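You operate a simulated robot arm through the tools that you are given. There is no shell and no other tool. Be economical: measure what you need, move in short steps, check, and stop when the job is done.

You are at the controls of a simulated two-armed robot. One attempt, no reset.

TASK
Oil felt pad No 2 with the dauber from the oil bottle, then close the bottle.
Fine: keep the bottle still with one hand while the other turns its cap; dauber back on its plate; leave the other pad dry. Set down upright: felt dauber. A coat counts when it lies all over at full strength: go over it till it gets no stronger.

The check looks at the end state, three seconds after you hand in, the way a careful person would. Anything else that was tipped, shoved, dropped, spilled or broken makes it a failure. Lids that push on must go on centred and level and be pressed home; caps that screw on are set level and turned clockwise until they are tight.

THE ROBOT
Two 6-joint arms with two-finger parallel grippers on one trunk, on a base that drives. Base frame: it is fixed to the floor where the robot stands at the start and does not move with it; the origin is under the middle of the robot, x ahead of it, y to its left, z up; the surface under the hand at the start is at about z = 850. Lengths are in mm, angles in rad, forces in N, time in s.
The left shoulder is at the start at [60, 187, 1222], the right one opposite. With the tool pointing down near the work surface each hand reaches from about 100 to 600 mm from the robot's upright axis, wherever it stands, measured 20 degrees to its own side. Places, roughly: clear front of the rework bench [500, -100, 800]; square felt pad [700, 200, 900]; top of the round drip plate [700, 0, 900]. Payload 1.57 kg a hand.
Tool frame (each hand has its own): the origin (TCP) lies between the finger pads and is the grasp point; the fingertips stand 30 mm ahead of it; z points along the fingers, y is the line along which they close. The gripper opens to 110 mm. The fingers are 24 mm wide and 12 mm thick; the gripper's body (48 by 112 mm) begins 78 mm behind the TCP.
Orientation is that of the tool frame in the base frame, as [roll, pitch, yaw] about the fixed x, y, z axes, in that order (R = Rz(yaw) Ry(pitch) Rx(roll)). With the fingers straight down and closing along the base's y, the tool's x points along the base's -x, its y along +y and its z along -z.

THE INTERFACE
- The arms move only by the tool apply_moves. It takes "left_plan", "right_plan" or both (then of equal length, played together; a hand with none holds still); each is a list of rows, each a list of 6 numbers: the shift along the tool's x, y, z in mm, then the turn, a rotation vector about the tool's x, y, z in rad. In form: [[dx, dy, dz, ax, ay, az], ...]. A call has 1 to 10 rows; each row is the pose to reach, as a shift and turn from the pose commanded when the call began, along the tool's axes at that moment. "left_hand" and "right_hand" are, for a hand that has rows, the closure in counts, from 0 (fully open) to 255 (shut), set as the call begins (left out, the last holds). A row lasts 0.2 s, in which the tool goes at most 50 mm and 0.15 rad; a call with a longer step from one row to the next is refused whole, and so is a gripper value outside its range. Where a pose cannot be reached the arm comes as near as it can. A force on the tool above 40 N (or 10 N above the force at the start of the call, whichever is more), or a blocked arm, ends the call early, and 0.2 s more pass. Each finger travels about 153 mm/s and halts on what it meets, pressing with about 41 N; the grip force reading is that of the motor and also rises with nothing between the fingers. The clock runs only during rows and for 0.2 s after the last one: add rows that repeat a pose to give the fingers time. The reply holds the time, the measured pose of the TCP, the force on the tool along the base axes, the opening and the grip force, in the units named above and with some noise, with the torque about the TCP (base axes, N m) and any sound that the robot's microphone picked up.
- Cameras (640 x 400 px; columns grow to the right, rows downward): "scene" is now at [18.8, 7.3, 1765]; the picture's right is [0.10, -0.99, 0.00], its down [-0.74, -0.08, -0.67] and it looks along [0.66, 0.07, -0.75] (base axes); focal length 252 px, centre (320, 200). "left" rides on the left gripper at [70, -16, -141] in its tool frame; the picture's right is [0.23, 0.97, 0.00], its down [-0.85, 0.20, -0.48] and it looks along [-0.47, 0.11, 0.88] (tool axes); focal length 222 px, centre (320, 200). "right" rides on the right gripper at [70, 16, -141] in its tool frame; the picture's right is [-0.23, 0.97, 0.00], its down [-0.86, -0.20, -0.48] and it looks along [-0.47, -0.11, 0.88] (tool axes); focal length 222 px, centre (320, 200). There is no depth. A picture from a camera that has moved, and an enlarged one, comes with that camera's place and axes in the base frame and with its lens.
- get_image(camera): a new picture of that camera. It takes no simulated time.
- raise_lower(by): slides the trunk up (or, below 0, down) by that many mm; the arms and the scene camera ride with it, the base frame stays. It gives what a move gives, with no picture.
- steer(legs): drives the robot by 1 to 6 legs, each [ahead, left, turn to the left] in mm, mm and rad, along the robot's own axes; the way and the turn of a leg run together, so that a leg with both is an arc; at most 1500 mm and 3.142 rad a leg. The arms and the cameras ride along, it lands a little off, and it stops where it bumps. It gives what a move gives.
- turn_head(pan, tilt): turns the head with the scene camera to pan (to the left, within 1.501 rad either way) and tilt (down, from -0.506 to 1.204), counted from straight ahead of the robot. It gives what a move gives.
- zoom(camera, box): a new picture of the part [left, top, right, bottom] of that camera's present view, enlarged. It takes no simulated time.
- close_job(): hands the job in; it is judged then, once.

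Work in short steps. Places have to be worked out from the pictures, the camera data and where the tool is seen: move nearer, look again, correct. Check each grasp and each placing, and mend what went wrong. You have 120 turns and 100 pictures in all, those below and enlarged ones among them. Open the grippers and draw the arms clear of the work before you hand the job in, unless the task says otherwise; then end with one line.

The tools are called by a JSON object that holds its "method" and its "body". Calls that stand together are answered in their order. apply_moves: Moves the arms, as the interface text tells. Its arguments: {"type":"object","properties":{"left_plan":{"type":"array"},"left_hand":{"type":"number"},"right_plan":{"type":"array"},"right_hand":{"type":"number"}},"required":[]} The other tools are called the same way: raise_lower (by) slides the trunk up or down; steer (legs) drives the base; turn_head (pan, tilt) turns the head that bears the scene camera; get_image (camera) takes a picture; zoom (camera, box) takes an enlarged picture of a part of a camera's view; close_job () hands the job in.

At the start:

```text
time: 0.0
left_ee_pos: [427.5, 192.4, 1321.4]
left_tcp_rot: [3.142, -0.001, 3.14]
left_ft_force: [-0.4, 0.1, 0.1]
left_moment: [-0.02, 0.02, 0.03]
left_grip_width: 109.9
left_finger_force: 0.1
right_ee_pos: [419.9, -205.7, 1305.9]
right_tcp_rot: [-3.142, -0.001, -3.141]
right_ft_force: [0.3, 0.0, 0.0]
right_moment: [0.01, 0.0, 0.02]
right_grip_width: 110.0
right_finger_force: 0.1
trunk travel left (down, up): [-850.0, 140.0]
robot x, y, heading: [-2.8, -1.1, -0.002]
head pan, tilt: [0.101, 0.843]
```

scene: 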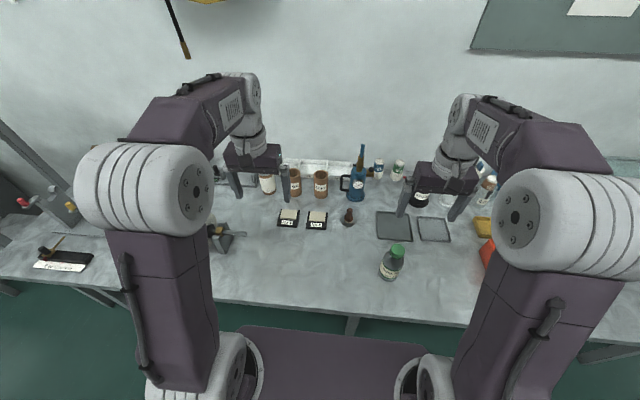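
right: 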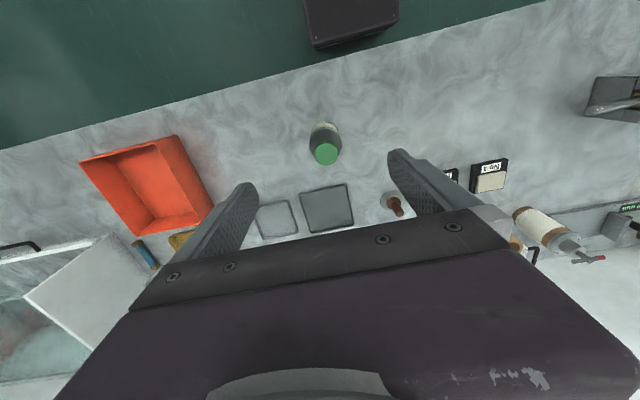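
left: 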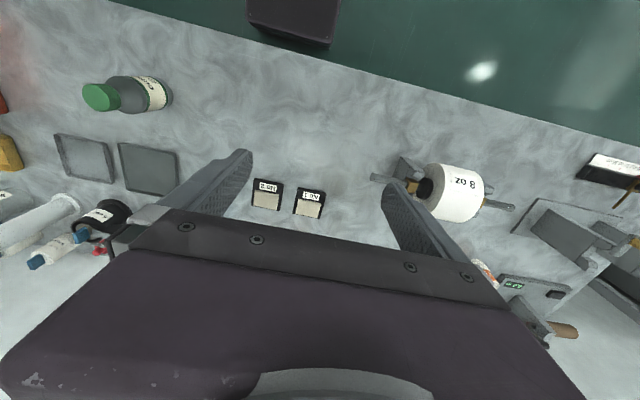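

The pads, the brown dauber and a green-capped bottle are in view. I'll zoom in to read the labels.

{"method": "zoom", "body": {"camera": "scene", "box": [260, 140, 460, 290]}}

{"method": "zoom", "body": {"camera": "left", "box": [50, 60, 350, 250]}}

{"method": "zoom", "body": {"camera": "right", "box": [250, 90, 530, 260]}}

```text
2.67 times, centred on (360, 215) of scene
camera zoom: at [18.8, 7.3, 1765.0], right [0.1, -0.99, 0.0], down [-0.74, -0.08, -0.67], along [0.66, 0.07, -0.75], focal length 672 px, centre (213, 160)
```

zoom: 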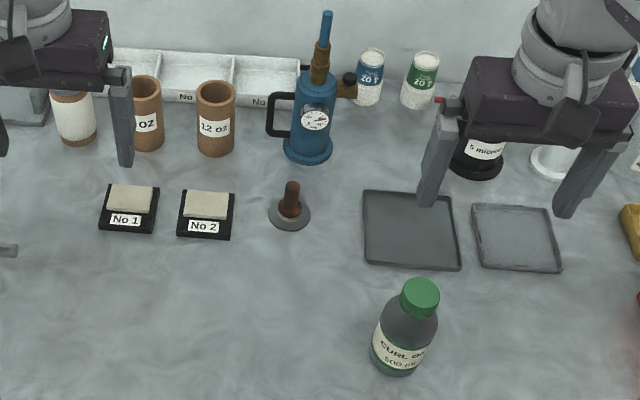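

```text
2.11 times, centred on (200, 155) of left
camera zoom: at [357.2, 174.3, 1461.7], right [-0.23, 0.97, 0.0], down [0.85, 0.2, 0.48], along [0.47, 0.11, -0.88], focal length 468 px, centre (573, 295)
```

zoom: 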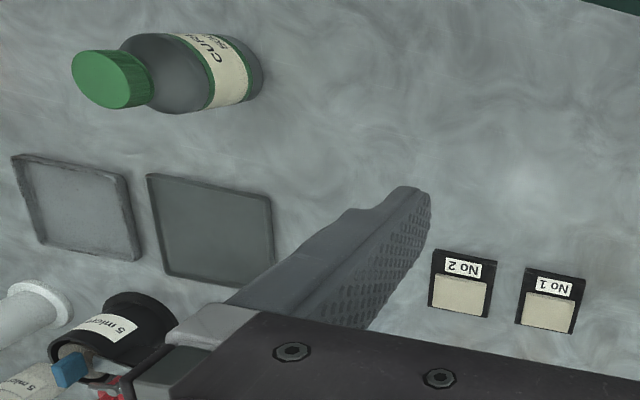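

```text
2.29 times, centred on (390, 175) of right
camera zoom: at [351.0, -191.3, 1447.5], right [0.23, 0.97, 0.0], down [0.86, -0.2, 0.48], along [0.47, -0.11, -0.88], focal length 508 px, centre (160, 257)
```

zoom: 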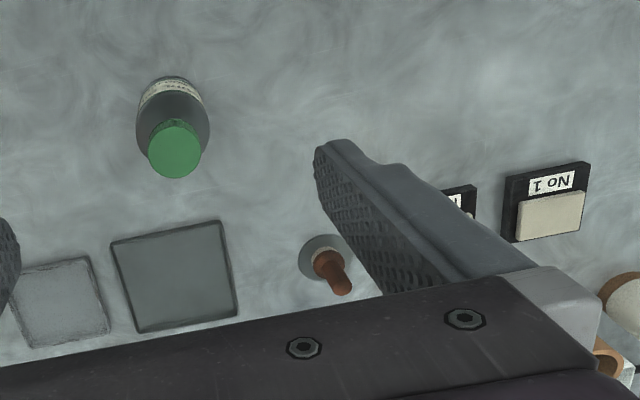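

Estimates: bottle at about (478, -207) with its cap top near z 1021, dauber near (713, -50), pad No 2 near (709, 92). I'll drive a little right and ahead so that everything is reachable from one stance.

{"method": "steer", "body": {"legs": [[0, -100, 0], [170, 0, 0]]}}

{"method": "turn_head", "body": {"pan": 0.0, "tilt": 1.0}}

{"method": "get_image", "body": {"camera": "scene"}}

{"method": "get_image", "body": {"camera": "right"}}

{"method": "get_image", "body": {"camera": "left"}}

```text
time: 2.2
left_ee_pos: [590.4, 92.0, 1322.5]
left_tcp_rot: [3.14, 0.003, -3.14]
left_ft_force: [-1.1, 0.2, -0.8]
left_moment: [0.0, -0.02, -0.01]
left_grip_width: 110.2
left_finger_force: 0.0
right_ee_pos: [584.3, -306.8, 1306.3]
right_tcp_rot: [3.141, 0.003, -3.14]
right_ft_force: [0.4, 0.1, -1.2]
right_moment: [-0.01, -0.05, -0.05]
right_grip_width: 110.0
right_finger_force: 0.1
trunk travel left (down, up): [-850.0, 140.0]
robot x, y, heading: [168.5, -100.2, 0.003]
head pan, tilt: [0.101, 0.843]
```

```text
time: 2.9
left_ee_pos: [593.4, 91.9, 1320.3]
left_tcp_rot: [-3.141, 0.0, -3.139]
left_ft_force: [0.2, 0.6, -0.4]
left_moment: [0.0, 0.0, 0.02]
left_grip_width: 109.9
left_finger_force: 0.0
right_ee_pos: [587.5, -307.9, 1306.1]
right_tcp_rot: [-3.141, -0.002, -3.139]
right_ft_force: [0.1, 1.1, 0.8]
right_moment: [-0.03, -0.01, 0.04]
right_grip_width: 110.1
right_finger_force: 0.0
trunk travel left (down, up): [-850.0, 140.0]
robot x, y, heading: [166.8, -104.0, 0.004]
head pan, tilt: [0.0, 1.0]
```

```text
93 pictures are left
camera scene: at [176.7, -101.2, 1753.4], right [0.0, -1.0, 0.0], down [-0.84, 0.0, -0.54], along [0.54, 0.0, -0.84], focal length 252 px, centre (320, 200)
```

scene: 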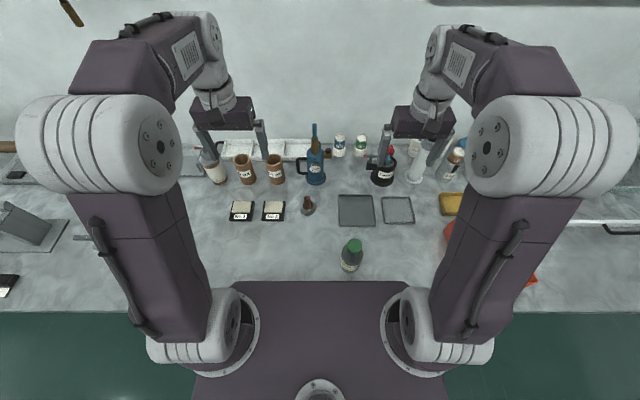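

```text
92 pictures are left
camera right: at [517.8, -291.5, 1447.8], right [0.23, 0.97, 0.0], down [0.86, -0.2, 0.48], along [0.47, -0.11, -0.88], focal length 222 px, centre (320, 200)
```

right: 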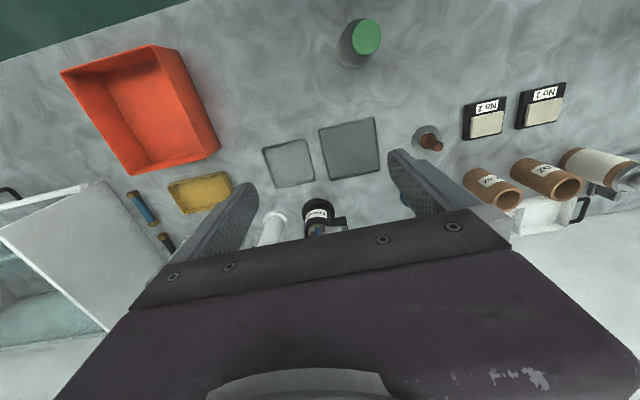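

```text
91 pictures are left
camera left: at [523.4, 74.1, 1461.9], right [-0.23, 0.97, 0.0], down [0.85, 0.2, 0.48], along [0.47, 0.11, -0.88], focal length 222 px, centre (320, 200)
```

left: 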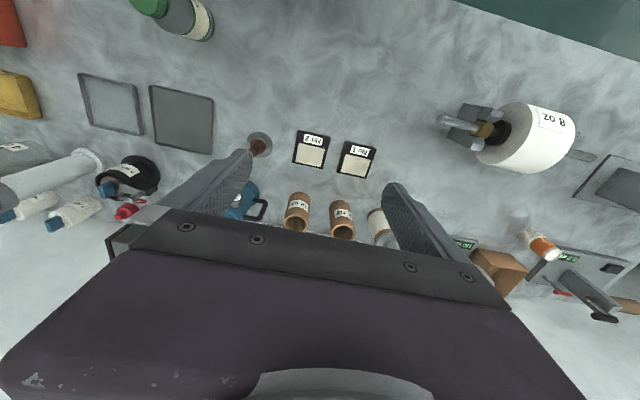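

Stance reached. I'll zoom in for accurate positions.

{"method": "zoom", "body": {"camera": "scene", "box": [220, 170, 380, 280]}}

{"method": "zoom", "body": {"camera": "right", "box": [320, 10, 580, 180]}}

```text
3.64 times, centred on (300, 225) of scene
camera zoom: at [176.7, -101.2, 1753.4], right [0.0, -1.0, 0.0], down [-0.84, 0.0, -0.54], along [0.54, 0.0, -0.84], focal length 916 px, centre (393, 109)
```

zoom: 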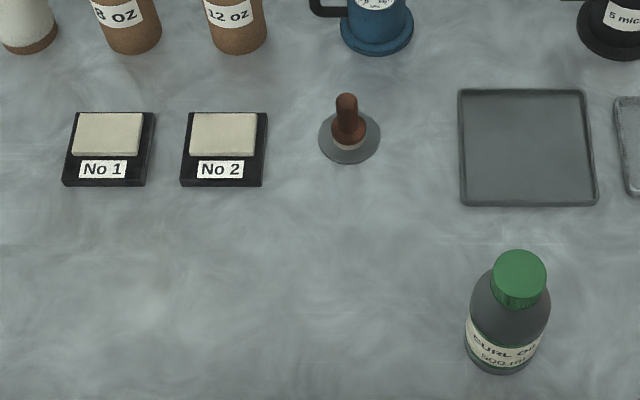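

```text
2.35 times, centred on (450, 95) of right
camera zoom: at [517.8, -291.5, 1447.8], right [0.23, 0.97, 0.0], down [0.86, -0.2, 0.48], along [0.47, -0.11, -0.88], focal length 523 px, centre (14, 447)
```

zoom: 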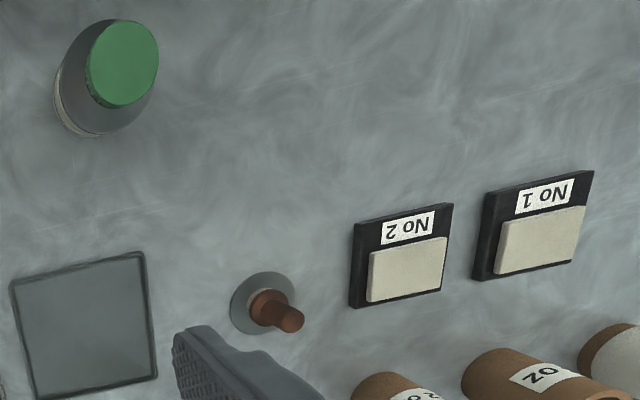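

The label reads CURL OIL, so this is the oil bottle, at about (479, -208) with its cap top near z 1029. The left hand will hold the body from the side, so I back off 150 mm to give it room and then bring the left hand to a standoff.

{"method": "steer", "body": {"legs": [[-150, 0, 0]]}}

{"method": "apply_moves", "body": {"left_plan": [[5, -19, 26, 0.041, -0.099, 0.071], [10, -38, 52, 0.082, -0.198, 0.142], [15, -57, 78, 0.123, -0.297, 0.213], [20, -76, 104, 0.164, -0.396, 0.284], [25, -95, 130, 0.205, -0.495, 0.355], [30, -114, 156, 0.246, -0.594, 0.427], [35, -133, 182, 0.287, -0.693, 0.498], [40, -152, 208, 0.328, -0.792, 0.569], [45, -171, 234, 0.369, -0.891, 0.64], [50, -190, 260, 0.41, -0.99, 0.711]], "left_hand": 0}}

{"method": "get_image", "body": {"camera": "scene"}}

{"method": "get_image", "body": {"camera": "left"}}

```text
time: 4.3
left_ee_pos: [448.5, 91.6, 1319.6]
left_tcp_rot: [3.142, -0.001, -3.139]
left_ft_force: [0.5, 0.0, -0.3]
left_moment: [0.01, 0.06, -0.02]
left_grip_width: 110.1
left_finger_force: 0.0
right_ee_pos: [442.8, -307.0, 1304.7]
right_tcp_rot: [3.141, -0.003, -3.14]
right_ft_force: [0.1, 0.9, -0.1]
right_moment: [0.01, 0.02, -0.01]
right_grip_width: 109.9
right_finger_force: 0.0
trunk travel left (down, up): [-850.0, 140.0]
robot x, y, heading: [19.3, -101.6, -0.002]
head pan, tilt: [0.0, 1.0]
```

```text
time: 6.5
left_ee_pos: [434.2, -113.2, 1184.7]
left_tcp_rot: [-3.053, 1.008, 2.43]
left_ft_force: [0.1, 0.0, -0.1]
left_moment: [0.01, -0.02, 0.0]
left_grip_width: 110.1
left_finger_force: 0.1
left hand out of reach, approached as far as the arm can: row 6, 7, 8, 9, 10
right_ee_pos: [439.3, -309.0, 1305.6]
right_tcp_rot: [-3.142, -0.001, -3.14]
right_ft_force: [0.7, 0.6, 0.5]
right_moment: [0.05, 0.01, 0.0]
right_grip_width: 109.6
right_finger_force: 0.0
trunk travel left (down, up): [-850.0, 140.0]
robot x, y, heading: [18.6, -99.7, 0.001]
head pan, tilt: [0.0, 1.0]
```

```text
88 pictures are left
camera scene: at [28.7, -102.9, 1753.3], right [0.0, -1.0, 0.0], down [-0.84, 0.0, -0.54], along [0.54, 0.0, -0.84], focal length 252 px, centre (320, 200)
```

scene: 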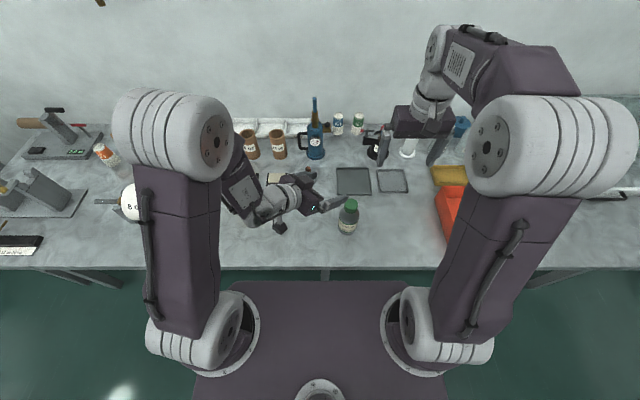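

```text
87 pictures are left
camera left: at [311.5, -14.6, 1201.8], right [0.6, 0.77, -0.24], down [0.21, 0.14, 0.97], along [0.77, -0.63, -0.08], focal length 222 px, centre (320, 200)
```

left: 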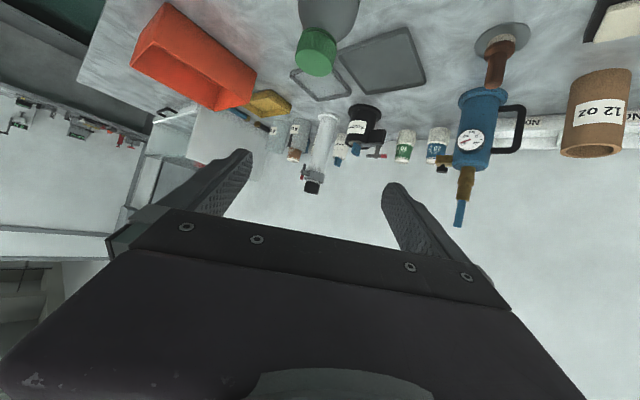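

The orientation is nearly right, but the arm can't get low because the shoulder is too high and too close. Lowering the trunk will bring the hand down; nothing is beneath either hand.

{"method": "raise_lower", "body": {"by": -150}}

{"method": "get_image", "body": {"camera": "scene"}}

{"method": "get_image", "body": {"camera": "left"}}

```text
time: 8.2
left_ee_pos: [433.9, -113.1, 1034.6]
left_tcp_rot: [-3.053, 1.006, 2.431]
left_ft_force: [0.6, 0.3, -0.3]
left_moment: [-0.01, -0.03, -0.01]
left_grip_width: 109.9
left_finger_force: 0.0
right_ee_pos: [439.6, -307.3, 1156.0]
right_tcp_rot: [3.141, 0.002, -3.142]
right_ft_force: [-0.6, -0.4, -0.3]
right_moment: [0.02, -0.04, 0.02]
right_grip_width: 110.0
right_finger_force: 0.1
trunk travel left (down, up): [-700.0, 290.0]
robot x, y, heading: [18.5, -103.9, 0.0]
head pan, tilt: [0.0, 1.0]
```

```text
86 pictures are left
camera scene: at [28.7, -102.1, 1603.4], right [0.0, -1.0, 0.0], down [-0.84, 0.0, -0.54], along [0.54, 0.0, -0.84], focal length 252 px, centre (320, 200)
```

scene: 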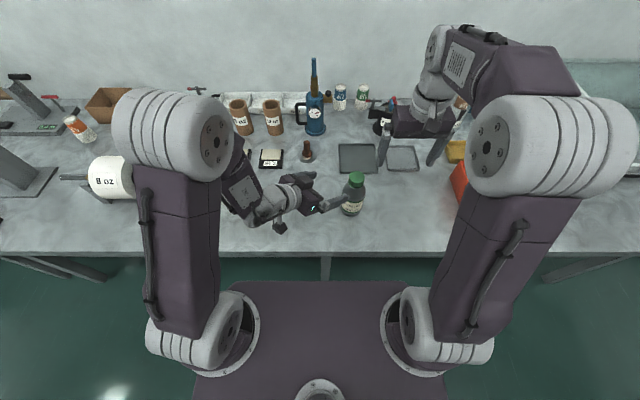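

```text
85 pictures are left
camera left: at [311.5, -13.9, 1051.8], right [0.6, 0.77, -0.24], down [0.21, 0.14, 0.97], along [0.78, -0.63, -0.08], focal length 222 px, centre (320, 200)
```

left: 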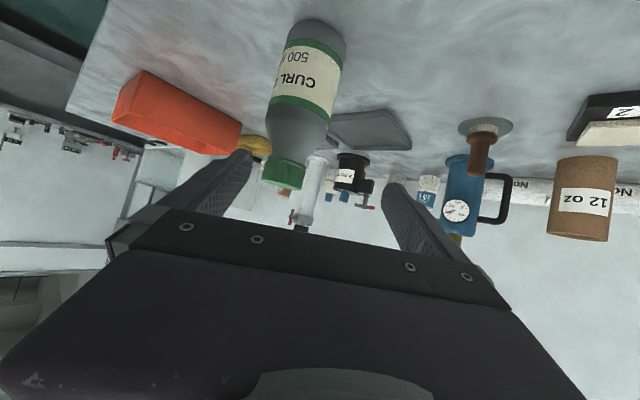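

The bottle now sits ahead of the left hand, offset to one side by about 32 mm. I'll send a correction sideways and down, and see how the arm responds.

{"method": "apply_moves", "body": {"left_plan": [[13, -7, 8, 0, 0, 0], [26, -14, 16, 0, 0, 0], [39, -22, 24, 0, 0, 0], [52, -29, 32, 0, 0, 0]]}}

```text
time: 9.2
left_ee_pos: [421.0, -140.1, 1024.3]
left_tcp_rot: [-3.009, 0.988, 2.464]
left_ft_force: [-0.5, -0.5, -0.1]
left_moment: [0.06, 0.02, 0.0]
left_grip_width: 110.1
left_finger_force: 0.1
left hand out of reach, approached as far as the arm can: row 1, 2, 3, 4
right_ee_pos: [439.0, -308.7, 1154.9]
right_tcp_rot: [-3.141, 0.0, -3.141]
right_ft_force: [0.0, 0.0, 0.0]
right_moment: [0.0, -0.02, 0.01]
right_grip_width: 110.1
right_finger_force: 0.0
trunk travel left (down, up): [-700.0, 290.0]
robot x, y, heading: [17.8, -100.7, 0.002]
head pan, tilt: [0.0, 1.0]
```

Sideways alignment is good; only the height is limited. I lower the trunk another 50 mm and check.

{"method": "raise_lower", "body": {"by": -50}}

{"method": "get_image", "body": {"camera": "left"}}

```text
time: 10.1
left_ee_pos: [420.9, -139.1, 975.6]
left_tcp_rot: [-3.009, 0.989, 2.464]
left_ft_force: [0.0, -0.2, 0.9]
left_moment: [0.05, 0.01, 0.01]
left_grip_width: 109.8
left_finger_force: 0.1
right_ee_pos: [438.9, -307.2, 1105.1]
right_tcp_rot: [3.141, 0.0, -3.139]
right_ft_force: [0.1, 0.5, -0.6]
right_moment: [-0.02, 0.03, -0.01]
right_grip_width: 109.9
right_finger_force: 0.1
trunk travel left (down, up): [-650.0, 340.0]
robot x, y, heading: [17.5, -100.8, 0.001]
head pan, tilt: [0.0, 1.0]
```

```text
84 pictures are left
camera left: at [300.3, -39.9, 994.6], right [0.59, 0.76, -0.26], down [0.24, 0.14, 0.96], along [0.77, -0.63, -0.1], focal length 222 px, centre (320, 200)
```

left: 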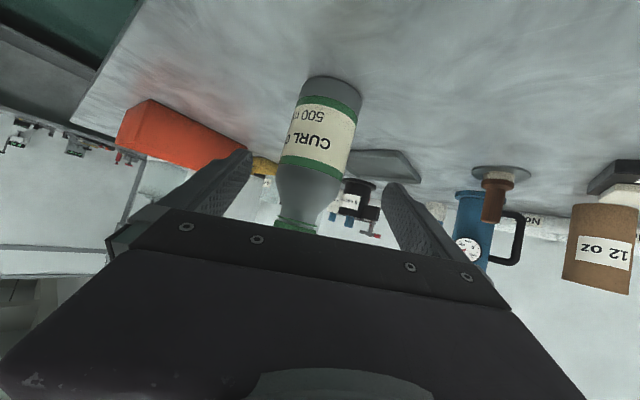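

The bottle lies centred between the fingers. I advance about 113 mm along the tool to grasp the body at z ≈ 905, still open.

{"method": "apply_moves", "body": {"left_plan": [[1.5, 0, 19, 0, 0, 0], [3, -0.5, 38, 0, 0, 0], [5, -1, 57, 0, 0, 0], [7, -1.5, 76, 0, 0, 0], [8.5, -2, 95, 0, 0, 0], [10, -2, 113, 0, 0, 0]]}}

{"method": "get_image", "body": {"camera": "left"}}

{"method": "get_image", "body": {"camera": "right"}}

```text
time: 11.5
left_ee_pos: [481.1, -207.5, 905.4]
left_tcp_rot: [-3.009, 0.987, 2.464]
left_ft_force: [-0.1, 0.0, -0.4]
left_moment: [-0.03, -0.01, 0.01]
left_grip_width: 110.2
left_finger_force: 0.1
right_ee_pos: [439.9, -308.0, 1105.6]
right_tcp_rot: [-3.14, 0.0, -3.14]
right_ft_force: [0.3, 0.7, -0.6]
right_moment: [0.01, 0.01, 0.01]
right_grip_width: 110.0
right_finger_force: 0.0
trunk travel left (down, up): [-650.0, 340.0]
robot x, y, heading: [18.8, -102.7, 0.001]
head pan, tilt: [0.0, 1.0]
```

```text
83 pictures are left
camera left: at [359.5, -108.0, 924.7], right [0.59, 0.76, -0.26], down [0.24, 0.14, 0.96], along [0.77, -0.63, -0.1], focal length 222 px, centre (320, 200)
```

left: 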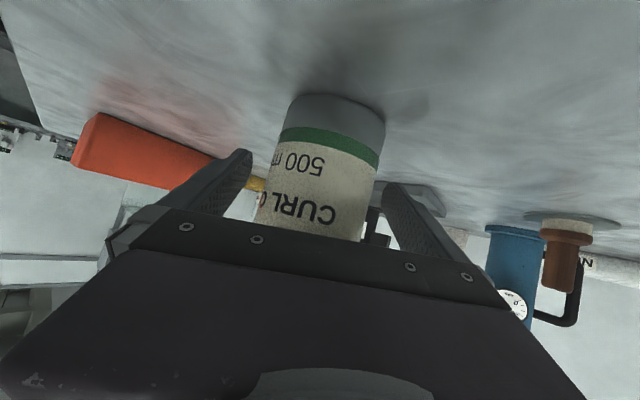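

```text
82 pictures are left
camera right: at [370.2, -292.5, 1247.3], right [0.23, 0.97, 0.0], down [0.86, -0.2, 0.48], along [0.47, -0.11, -0.88], focal length 222 px, centre (320, 200)
```

right: 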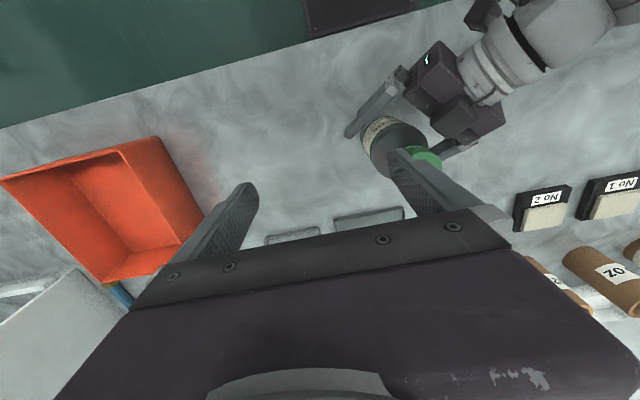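

The bottle is centred between the pads, so I close the left gripper.

{"method": "apply_moves", "body": {"left_plan": [[0, 0, 0, 0, 0, 0], [0, 0, 0, 0, 0, 0], [0, 0, 0, 0, 0, 0]], "left_hand": 150}}

{"method": "get_image", "body": {"camera": "scene"}}

```text
time: 12.3
left_ee_pos: [480.5, -206.4, 905.4]
left_tcp_rot: [-3.01, 0.989, 2.464]
left_ft_force: [-0.5, 0.4, 0.0]
left_moment: [0.11, -0.09, -0.02]
left_grip_width: 72.1
left_finger_force: 41.0
right_ee_pos: [439.1, -308.5, 1104.2]
right_tcp_rot: [-3.141, 0.002, -3.14]
right_ft_force: [1.0, 0.4, -0.6]
right_moment: [-0.03, 0.0, 0.0]
right_grip_width: 110.0
right_finger_force: 0.1
trunk travel left (down, up): [-650.0, 340.0]
robot x, y, heading: [16.9, -101.2, 0.004]
head pan, tilt: [0.0, 1.0]
```

```text
81 pictures are left
camera scene: at [28.7, -102.1, 1553.3], right [0.0, -1.0, 0.0], down [-0.84, 0.0, -0.54], along [0.54, 0.0, -0.84], focal length 252 px, centre (320, 200)
```

scene: 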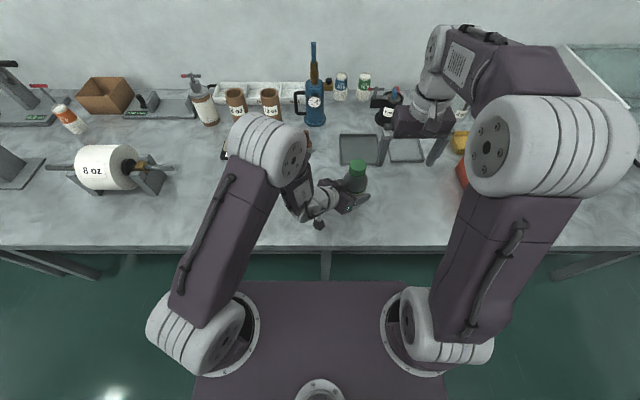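

The bottle is held (72 mm). I raise the right hand and bring it above the cap, and zoom the scene to locate the cap.

{"method": "apply_moves", "body": {"right_plan": [[0, 0, -40, 0, 0, 0], [0, 0, -75, 0, 0, 0], [-13, 33, -75, 0, 0, 0], [-27, 67, -75, 0, 0, 0], [-40, 100, -75, 0, 0, 0]], "right_hand": 60}}

{"method": "zoom", "body": {"camera": "scene", "box": [290, 130, 450, 230]}}

{"method": "get_image", "body": {"camera": "right"}}

```text
time: 13.5
left_ee_pos: [479.7, -206.5, 906.6]
left_tcp_rot: [-3.008, 0.99, 2.465]
left_ft_force: [-0.9, -0.9, 1.8]
left_moment: [0.11, -0.13, 0.0]
left_grip_width: 72.0
left_finger_force: 41.3
right_ee_pos: [480.0, -206.0, 1181.5]
right_tcp_rot: [3.141, 0.0, -3.141]
right_ft_force: [0.7, 0.1, 0.1]
right_moment: [0.0, 0.0, -0.02]
right_grip_width: 84.3
right_finger_force: 0.0
trunk travel left (down, up): [-650.0, 340.0]
robot x, y, heading: [19.4, -104.9, -0.0]
head pan, tilt: [0.0, 1.0]
```

```text
4.00 times, centred on (370, 180) of scene
camera zoom: at [29.0, -101.1, 1553.3], right [0.0, -1.0, 0.0], down [-0.84, 0.0, -0.54], along [0.54, 0.0, -0.84], focal length 1008 px, centre (120, 280)
```

zoom: 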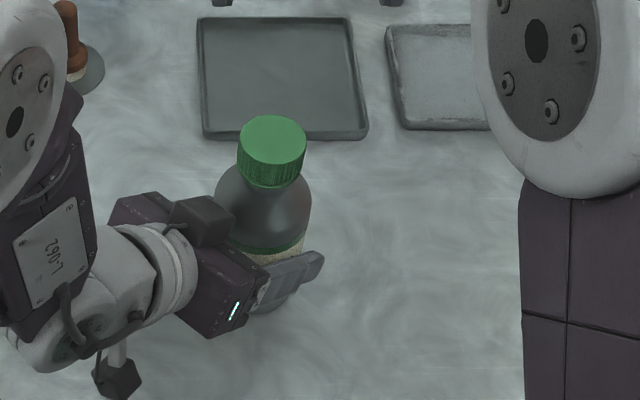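

```text
79 pictures are left
camera right: at [410.1, -191.1, 1322.9], right [0.23, 0.97, 0.0], down [0.86, -0.2, 0.48], along [0.47, -0.11, -0.88], focal length 222 px, centre (320, 200)
```

right: 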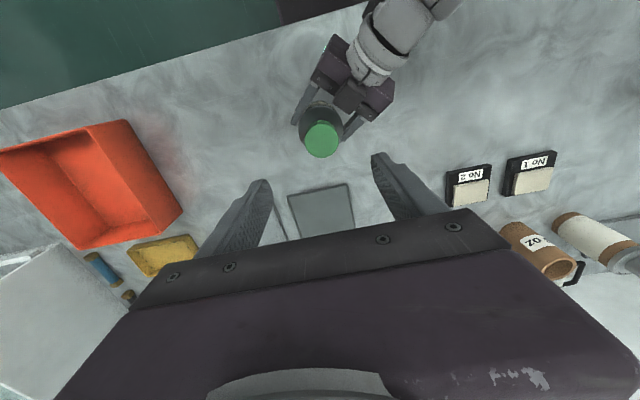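

The cap top is at about (477, -205, 1032), 45 mm wide and 26 mm tall. I pre-turn the right hand clockwise by 1.2 rad while descending to just above it, with the opening at about 84 mm.

{"method": "apply_moves", "body": {"right_plan": [[0, 0, 10, 0, 0, 0.15], [1, 0, 20, 0, 0, 0.3], [1, 0, 30, 0, 0, 0.45], [1, 0, 40, 0, 0, 0.6], [2, 0, 50, 0, 0, 0.75], [2, 0, 60, 0, 0, 0.9], [2, 0, 70, 0, 0, 1.05], [2, 0, 75, 0, 0, 1.2]]}}

{"method": "get_image", "body": {"camera": "right"}}

{"method": "zoom", "body": {"camera": "scene", "box": [270, 80, 470, 230]}}

```text
time: 15.3
left_ee_pos: [480.4, -206.0, 906.0]
left_tcp_rot: [-3.01, 0.99, 2.464]
left_ft_force: [3.2, 2.1, 4.1]
left_moment: [0.33, -0.31, -0.01]
left_grip_width: 71.9
left_finger_force: 40.4
right_ee_pos: [475.7, -207.2, 1105.9]
right_tcp_rot: [3.142, 0.0, 1.941]
right_ft_force: [0.4, 0.0, 0.5]
right_moment: [0.04, -0.03, 0.0]
right_grip_width: 84.3
right_finger_force: 0.0
trunk travel left (down, up): [-650.0, 340.0]
robot x, y, heading: [16.9, -100.8, -0.001]
head pan, tilt: [0.0, 1.0]
```

```text
78 pictures are left
camera right: at [467.0, -136.9, 1247.9], right [0.99, 0.14, 0.0], down [0.12, -0.87, 0.48], along [0.07, -0.47, -0.88], focal length 222 px, centre (320, 200)
```

right: 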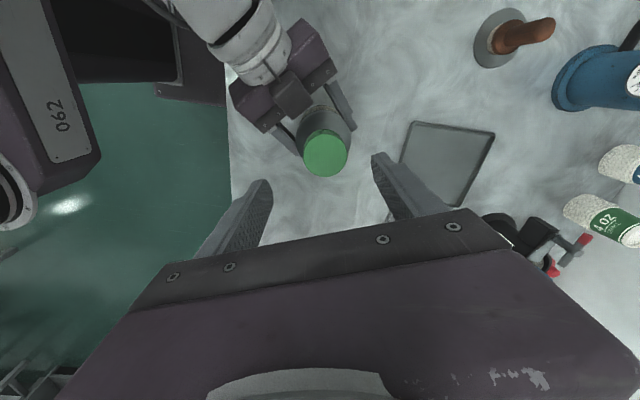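

```text
2.67 times, centred on (370, 155) of scene
camera zoom: at [28.7, -101.6, 1553.3], right [0.0, -1.0, 0.0], down [-0.84, 0.0, -0.54], along [0.54, 0.0, -0.84], focal length 672 px, centre (187, 320)
```

zoom: 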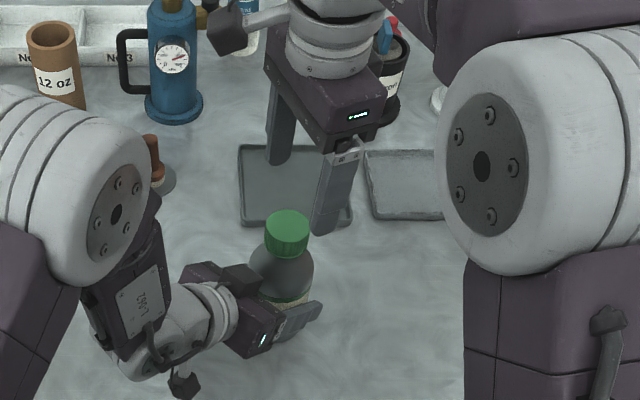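

The cap centre from this view is about (480, -203), so I correct by a few mm and descend to TCP z ≈ 1038.

{"method": "apply_moves", "body": {"right_plan": [[1, 4, 14, 0, 0, 0], [1, 4, 28, 0, 0, 0], [1, 4, 42, 0, 0, 0], [1, 4, 55, 0, 0, 0], [1, 4, 68, 0, 0, 0]]}}

{"method": "zoom", "body": {"camera": "scene", "box": [270, 80, 470, 230]}}

{"method": "get_image", "body": {"camera": "right"}}

```text
time: 16.5
left_ee_pos: [481.4, -207.3, 906.2]
left_tcp_rot: [-3.009, 0.99, 2.464]
left_ft_force: [2.1, 1.7, 5.7]
left_moment: [0.28, -0.34, -0.04]
left_grip_width: 71.9
left_finger_force: 40.7
right_ee_pos: [480.9, -203.1, 1038.7]
right_tcp_rot: [-3.141, 0.0, 1.943]
right_ft_force: [-0.7, -0.6, -0.1]
right_moment: [0.01, -0.02, -0.02]
right_grip_width: 84.2
right_finger_force: 0.1
trunk travel left (down, up): [-650.0, 340.0]
robot x, y, heading: [16.1, -102.0, 0.004]
head pan, tilt: [0.0, 1.0]
```

```text
2.67 times, centred on (370, 155) of scene
camera zoom: at [28.6, -101.6, 1553.4], right [0.0, -1.0, 0.0], down [-0.84, 0.0, -0.54], along [0.54, 0.0, -0.84], focal length 672 px, centre (187, 320)
```

zoom: 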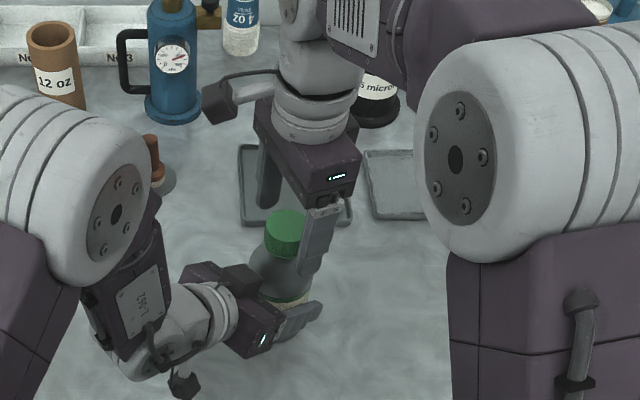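

```text
75 pictures are left
camera right: at [470.5, -133.8, 1180.9], right [0.99, 0.14, 0.0], down [0.13, -0.87, 0.48], along [0.07, -0.47, -0.88], focal length 222 px, centre (320, 200)
```

right: 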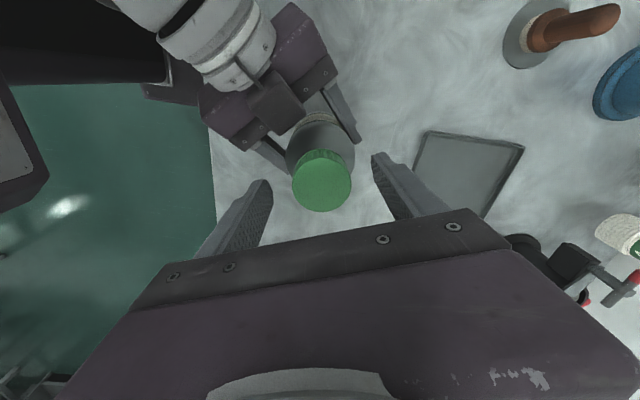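

The fingers straddle the cap, centred in the closing direction. I nudge 3 mm along tool x and close on the cap.

{"method": "apply_moves", "body": {"right_plan": [[3, 0, 0, 0, 0, 0], [3, 0, 0, 0, 0, 0], [3, 0, 0, 0, 0, 0]], "right_hand": 220}}

```text
time: 17.3
left_ee_pos: [480.4, -207.6, 906.0]
left_tcp_rot: [-3.008, 0.989, 2.463]
left_ft_force: [-11.4, 9.0, 13.4]
left_moment: [0.14, -1.65, -0.21]
left_grip_width: 71.8
left_finger_force: 40.6
right_ee_pos: [479.2, -202.3, 1040.9]
right_tcp_rot: [3.141, 0.001, 1.943]
right_ft_force: [14.2, -7.2, -5.2]
right_moment: [-0.85, -0.7, 0.17]
right_grip_width: 43.7
right_finger_force: 40.8
trunk travel left (down, up): [-650.0, 340.0]
robot x, y, heading: [17.4, -101.6, 0.005]
head pan, tilt: [0.0, 1.0]
```

Gripped at 43.7 mm with some side force (14 N in +x). I relieve it with a small shift of the right hand.

{"method": "apply_moves", "body": {"right_plan": [[-1, 1.5, 0, 0, 0, 0], [-1, 1.5, 0, 0, 0, 0]]}}

```text
time: 17.9
left_ee_pos: [480.3, -207.4, 906.2]
left_tcp_rot: [-3.008, 0.989, 2.463]
left_ft_force: [0.6, 1.6, 7.8]
left_moment: [0.48, 0.03, -0.19]
left_grip_width: 71.7
left_finger_force: 41.3
right_ee_pos: [479.7, -202.6, 1038.8]
right_tcp_rot: [-3.141, -0.002, 1.944]
right_ft_force: [-0.5, -1.3, -0.2]
right_moment: [-0.35, -0.05, 0.17]
right_grip_width: 43.5
right_finger_force: 40.6
trunk travel left (down, up): [-650.0, 340.0]
robot x, y, heading: [15.0, -97.5, 0.001]
head pan, tilt: [0.0, 1.0]
```

Forces are nearly zero. I start unscrewing counterclockwise, with a slight rise.

{"method": "apply_moves", "body": {"right_plan": [[0, 0, 0, 0, 0, -0.15], [0, 0, -0.1, 0, 0, -0.3], [0, 0, -0.2, 0, 0, -0.45], [0, 0, -0.3, 0, 0, -0.6], [0, 0, -0.4, 0, 0, -0.75], [0, 0, -0.5, 0, 0, -0.9], [0, 0, -0.6, 0, 0, -1.05], [0, 0, -0.7, 0, 0, -1.2], [0, 0, -0.8, 0, 0, -1.35], [0, 0, -0.9, 0, 0, -1.5]]}}

```text
time: 20.1
left_ee_pos: [480.5, -206.4, 905.8]
left_tcp_rot: [-3.01, 0.992, 2.465]
left_ft_force: [18.3, 9.3, -2.1]
left_moment: [-0.32, -0.25, -0.23]
left_grip_width: 71.5
left_finger_force: 40.9
right_ee_pos: [480.0, -203.5, 1038.9]
right_tcp_rot: [-3.14, 0.0, -2.839]
right_ft_force: [-10.7, -11.3, 24.5]
right_moment: [-0.67, 0.89, -0.05]
right_grip_width: 43.8
right_finger_force: 40.5
trunk travel left (down, up): [-650.0, 340.0]
robot x, y, heading: [16.4, -100.0, 0.001]
head pan, tilt: [0.0, 1.0]
```

It is turning freely, and the cap is pushing up on the hand. I shift to relieve that and continue with more rise.

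{"method": "apply_moves", "body": {"right_plan": [[1.2, -0.7, -1.2, 0, 0, 0], [1.2, -0.7, -1.3, 0, 0, -0.15], [1.2, -0.7, -1.4, 0, 0, -0.3], [1.2, -0.7, -1.5, 0, 0, -0.45], [1.2, -0.7, -1.6, 0, 0, -0.6], [1.2, -0.7, -1.7, 0, 0, -0.75], [1.2, -0.7, -1.8, 0, 0, -0.9], [1.2, -0.7, -1.9, 0, 0, -1.05], [1.2, -0.7, -2.0, 0, 0, -1.2]]}}

{"method": "get_image", "body": {"camera": "right"}}

```text
time: 22.1
left_ee_pos: [479.4, -205.0, 907.2]
left_tcp_rot: [-3.008, 0.989, 2.463]
left_ft_force: [-4.8, 12.0, 10.4]
left_moment: [0.28, -1.42, -0.01]
left_grip_width: 71.5
left_finger_force: 40.8
right_ee_pos: [478.8, -203.1, 1040.1]
right_tcp_rot: [3.141, 0.0, -1.638]
right_ft_force: [5.6, -7.0, -0.7]
right_moment: [-0.51, 0.5, -0.03]
right_grip_width: 43.5
right_finger_force: 41.1
trunk travel left (down, up): [-650.0, 340.0]
robot x, y, heading: [17.5, -96.5, 0.003]
head pan, tilt: [0.0, 1.0]
```

```text
74 pictures are left
camera right: at [458.2, -271.8, 1182.7], right [-0.96, 0.29, 0.0], down [0.25, 0.84, 0.48], along [0.14, 0.46, -0.88], focal length 222 px, centre (320, 200)
```

right: 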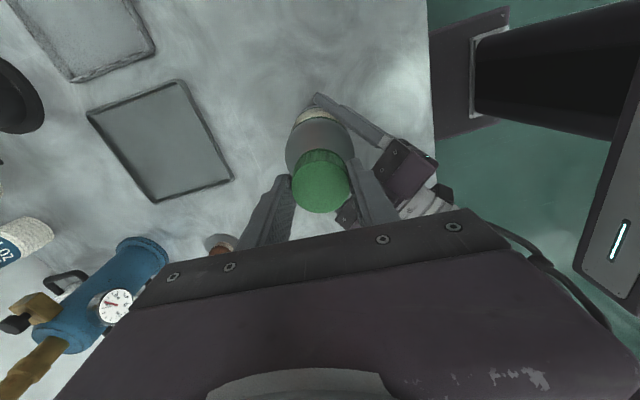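

2.7 rad so far with no blockage. I keep turning in the same direction, since the wrist seems free.

{"method": "apply_moves", "body": {"right_plan": [[0.6, -0.5, -0.1, 0, 0, -0.15], [0.6, -0.5, -0.2, 0, 0, -0.3], [0.6, -0.5, -0.4, 0, 0, -0.45], [0.6, -0.5, -0.5, 0, 0, -0.6], [0.6, -0.5, -0.6, 0, 0, -0.75], [0.6, -0.5, -0.7, 0, 0, -0.9], [0.6, -0.5, -0.8, 0, 0, -1.05], [0.6, -0.5, -0.9, 0, 0, -1.2], [0.6, -0.5, -1.0, 0, 0, -1.35], [0.6, -0.5, -1.1, 0, 0, -1.5]]}}

```text
time: 24.3
left_ee_pos: [480.4, -206.9, 904.6]
left_tcp_rot: [-3.008, 0.987, 2.464]
left_ft_force: [-0.8, -19.4, 1.1]
left_moment: [2.15, -0.92, 0.11]
left_grip_width: 72.3
left_finger_force: 40.6
right_ee_pos: [480.0, -204.8, 1041.5]
right_tcp_rot: [-3.14, 0.0, -0.138]
right_ft_force: [-0.2, 19.1, -1.5]
right_moment: [0.54, 0.88, -0.06]
right_grip_width: 43.8
right_finger_force: 41.5
trunk travel left (down, up): [-650.0, 340.0]
robot x, y, heading: [17.5, -100.1, 0.004]
head pan, tilt: [0.0, 1.0]
```

4.2 rad done. I relieve the +y side force and turn another 1.5 rad.

{"method": "apply_moves", "body": {"right_plan": [[-0.2, -1.3, -0.1, 0, 0, -0.15], [-0.2, -1.3, -0.2, 0, 0, -0.3], [-0.2, -1.3, -0.4, 0, 0, -0.45], [-0.2, -1.3, -0.5, 0, 0, -0.6], [-0.2, -1.3, -0.6, 0, 0, -0.75], [-0.2, -1.3, -0.7, 0, 0, -0.9], [-0.2, -1.3, -0.8, 0, 0, -1.05], [-0.2, -1.3, -0.9, 0, 0, -1.2], [-0.2, -1.3, -1.0, 0, 0, -1.35], [-0.2, -1.3, -1.1, 0, 0, -1.5]]}}

{"method": "zoom", "body": {"camera": "scene", "box": [290, 110, 430, 230]}}

```text
time: 25.1
left_ee_pos: [480.0, -199.9, 905.9]
left_tcp_rot: [-2.999, 0.988, 2.493]
left_ft_force: [-9.3, 13.1, 14.6]
left_moment: [-0.17, 0.46, 0.02]
left_grip_width: 71.4
left_finger_force: 40.8
right_ee_pos: [468.9, -169.8, 1045.1]
right_tcp_rot: [3.099, -0.016, 0.205]
right_ft_force: [2.0, -7.6, 7.1]
right_moment: [-0.19, -0.17, 0.06]
right_grip_width: 45.6
right_finger_force: 41.2
right hand out of reach, approached as far as the arm can: row 2, 3
trunk travel left (down, up): [-650.0, 340.0]
robot x, y, heading: [20.0, -101.9, 0.006]
head pan, tilt: [0.0, 1.0]
stopped in row 3 (left hand): the force on the tool passed its limit at 74 N (the readings are from after the stop); the commanded pose is now the measured one
```

```text
3.33 times, centred on (360, 170) of scene
camera zoom: at [24.7, -99.4, 1553.6], right [0.0, -1.0, 0.0], down [-0.84, 0.0, -0.54], along [0.54, 0.0, -0.84], focal length 840 px, centre (187, 300)
```

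zoom: 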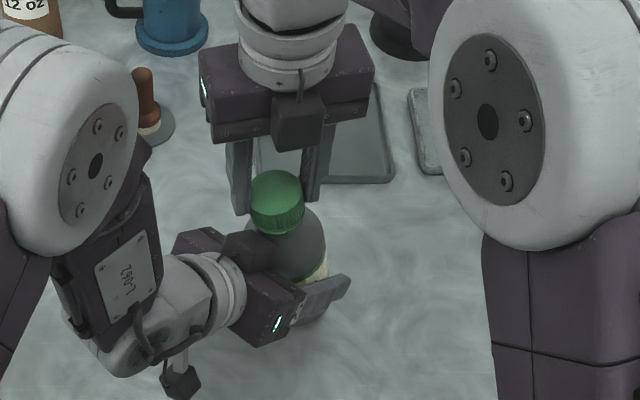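

The right wrist hit its limit and the hand slid sideways by about 30 mm. I'll look closely before doing anything else.

{"method": "get_image", "body": {"camera": "left"}}

{"method": "get_image", "body": {"camera": "right"}}

{"method": "zoom", "body": {"camera": "scene", "box": [325, 140, 385, 210]}}

```text
72 pictures are left
camera left: at [356.7, -103.1, 926.0], right [0.57, 0.77, -0.27], down [0.24, 0.15, 0.96], along [0.78, -0.62, -0.1], focal length 222 px, centre (320, 200)
```

left: 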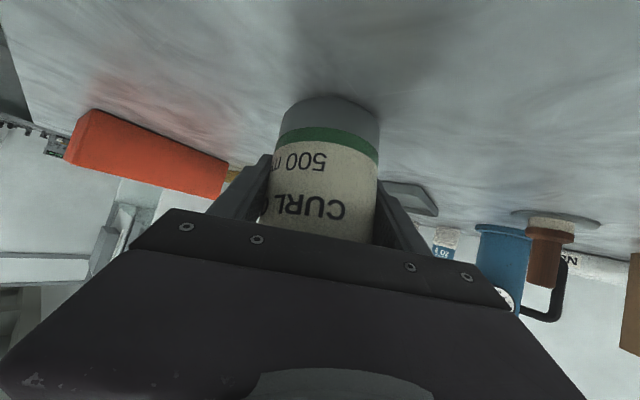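

```text
71 pictures are left
camera right: at [536.4, -166.8, 1188.5], right [-0.02, -1.0, 0.04], down [-0.89, 0.04, 0.46], along [-0.46, -0.02, -0.89], focal length 222 px, centre (320, 200)
```

right: 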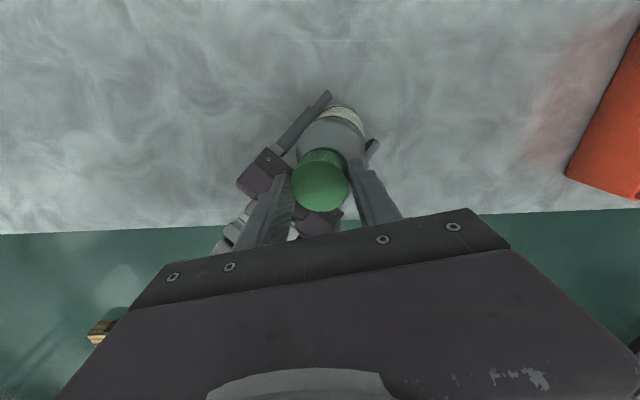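

```text
5.71 times, centred on (355, 175) of scene
camera zoom: at [24.7, -99.4, 1553.6], right [0.0, -1.0, 0.0], down [-0.84, 0.0, -0.54], along [0.54, 0.0, -0.84], focal length 1440 px, centre (120, 343)
```

zoom: 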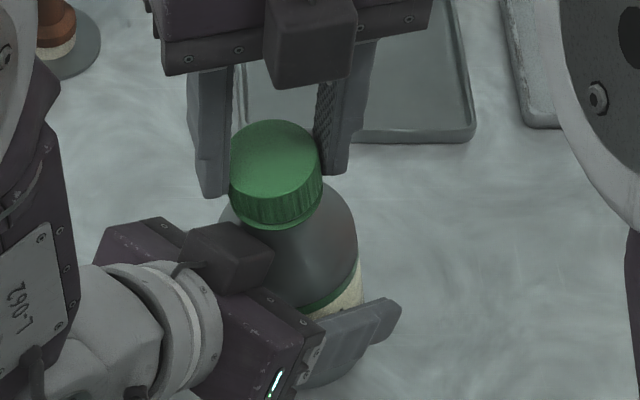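

The bottle tipped about 10° within the left grip, with the cap still on. I move the right hand back along the same path and level it, to bring the bottle upright again.

{"method": "apply_moves", "body": {"right_plan": [[0.8, 7, 0, 0.008, 0, 0.07], [1.6, 14, 1, 0.016, 0, 0.14], [2.4, 21, 2, 0.025, 0, 0.21], [3.2, 28, 3, 0.034, 0, 0.28], [3.9, 35, 4, 0.042, 0.01, 0.34]]}}

{"method": "zoom", "body": {"camera": "scene", "box": [290, 110, 430, 230]}}

{"method": "get_image", "body": {"camera": "left"}}

```text
time: 26.3
left_ee_pos: [480.0, -202.7, 903.1]
left_tcp_rot: [-3.001, 0.979, 2.484]
left_ft_force: [-5.2, -30.0, -14.0]
left_moment: [2.06, -1.15, -0.04]
left_grip_width: 72.9
left_finger_force: 41.0
right_ee_pos: [482.0, -203.3, 1039.2]
right_tcp_rot: [-3.125, -0.029, -0.135]
right_ft_force: [4.5, 27.1, 15.8]
right_moment: [1.37, 0.49, -0.07]
right_grip_width: 43.8
right_finger_force: 40.8
trunk travel left (down, up): [-650.0, 340.0]
robot x, y, heading: [17.8, -98.9, 0.003]
head pan, tilt: [0.0, 1.0]
```

```text
3.33 times, centred on (360, 170) of scene
camera zoom: at [28.0, -102.7, 1553.2], right [0.0, -1.0, 0.0], down [-0.84, 0.0, -0.54], along [0.54, 0.0, -0.84], focal length 840 px, centre (187, 300)
```

zoom: 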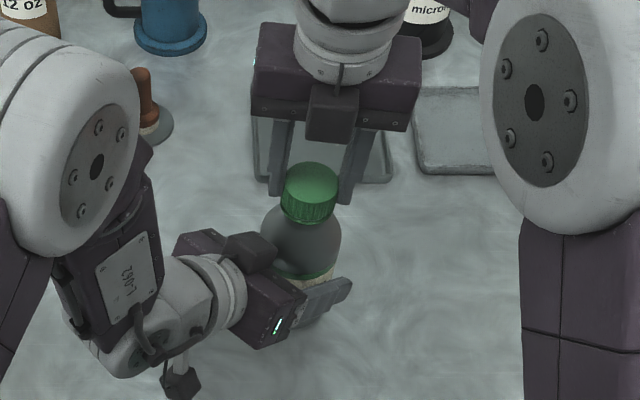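

```text
68 pictures are left
camera left: at [357.8, -105.3, 923.9], right [0.58, 0.77, -0.26], down [0.25, 0.14, 0.96], along [0.78, -0.62, -0.11], focal length 222 px, centre (320, 200)
```

left: 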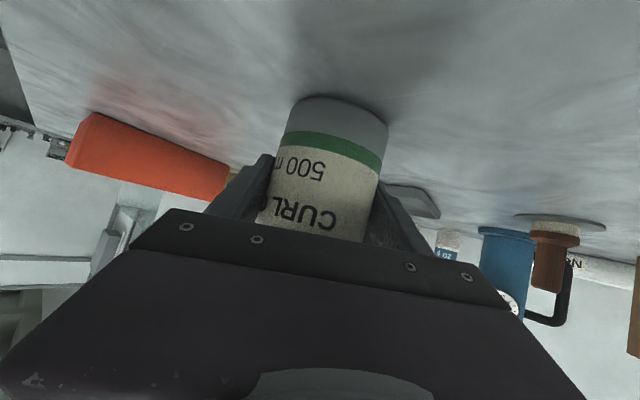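

Roughly upright again. I open the right hand, lift it clear, and begin unwinding the wrist above the bottle.

{"method": "apply_moves", "body": {"right_plan": [[0, 0, 0, 0, 0, 0], [0, 0, 0, 0, 0, 0], [0, 0, -20, 0, 0, 0], [0, 0, -45, 0, 0, 0], [0, 0, -70, 0, 0, 0], [0, 0, -80, 0.016, 0.028, 0.15], [0, 0, -80, 0.016, 0.028, 0.3], [0, 0, -80, 0.016, 0.028, 0.45], [0, 0, -80, 0.016, 0.028, 0.6], [0, 0, -80, 0.016, 0.028, 0.75]], "right_hand": 60}}

{"method": "zoom", "body": {"camera": "scene", "box": [290, 110, 430, 230]}}

{"method": "get_image", "body": {"camera": "right"}}

```text
refused: row 6 steps farther than a row can; nothing moved
```

```text
3.33 times, centred on (360, 170) of scene
camera zoom: at [28.0, -102.7, 1553.2], right [0.0, -1.0, 0.0], down [-0.84, 0.0, -0.54], along [0.54, 0.0, -0.84], focal length 840 px, centre (187, 300)
```

zoom: 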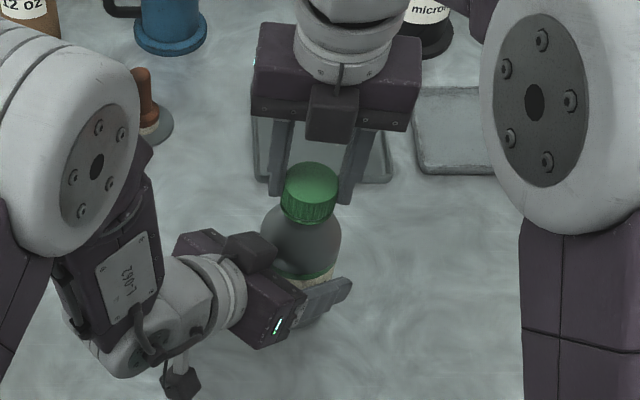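

```text
66 pictures are left
camera right: at [544.0, -231.5, 1183.8], right [-0.36, -0.93, -0.02], down [-0.83, 0.31, 0.46], along [-0.42, 0.18, -0.89], focal length 222 px, centre (320, 200)
```

right: 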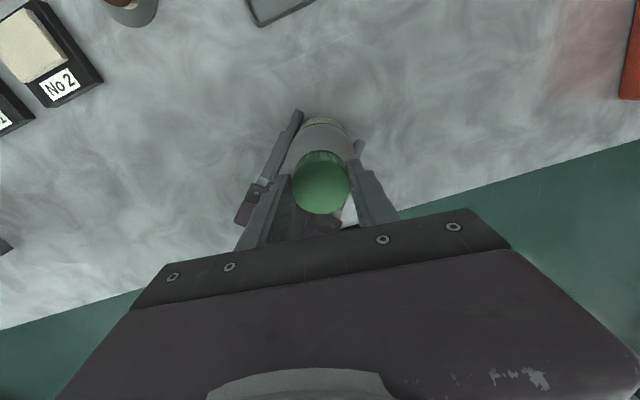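

A rotation step was too large. I resend with smaller steps.

{"method": "apply_moves", "body": {"right_plan": [[0, 0, 0, 0, 0, 0], [0, 0, 0, 0, 0, 0], [0, 0, -20, 0, 0, 0], [0, 0, -45, 0, 0, 0], [0, 0, -70, 0.01, 0.015, 0.05], [0, 0, -80, 0.016, 0.028, 0.18], [0, 0, -80, 0.016, 0.028, 0.32], [0, 0, -80, 0.016, 0.028, 0.46], [0, 0, -80, 0.016, 0.028, 0.6], [0, 0, -80, 0.016, 0.028, 0.74]], "right_hand": 60}}

{"method": "zoom", "body": {"camera": "scene", "box": [290, 110, 430, 230]}}

```text
time: 28.5
left_ee_pos: [483.0, -201.8, 904.4]
left_tcp_rot: [-2.997, 0.983, 2.49]
left_ft_force: [2.6, 1.0, 4.4]
left_moment: [0.15, -0.34, -0.02]
left_grip_width: 71.5
left_finger_force: 41.3
right_ee_pos: [479.1, -205.0, 1120.2]
right_tcp_rot: [-3.09, -0.033, -0.876]
right_ft_force: [0.4, -0.1, 0.0]
right_moment: [-0.02, -0.03, 0.0]
right_grip_width: 84.1
right_finger_force: 0.1
trunk travel left (down, up): [-650.0, 340.0]
robot x, y, heading: [15.3, -97.8, 0.004]
head pan, tilt: [0.0, 1.0]
```

```text
3.33 times, centred on (360, 170) of scene
camera zoom: at [28.7, -101.6, 1553.3], right [0.0, -1.0, 0.0], down [-0.84, 0.0, -0.54], along [0.54, 0.0, -0.84], focal length 840 px, centre (187, 300)
```

zoom: 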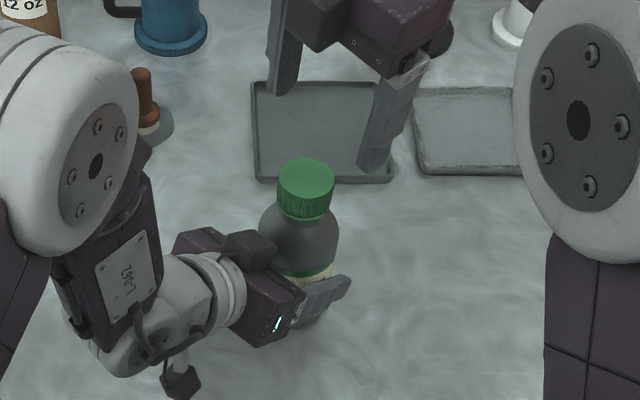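

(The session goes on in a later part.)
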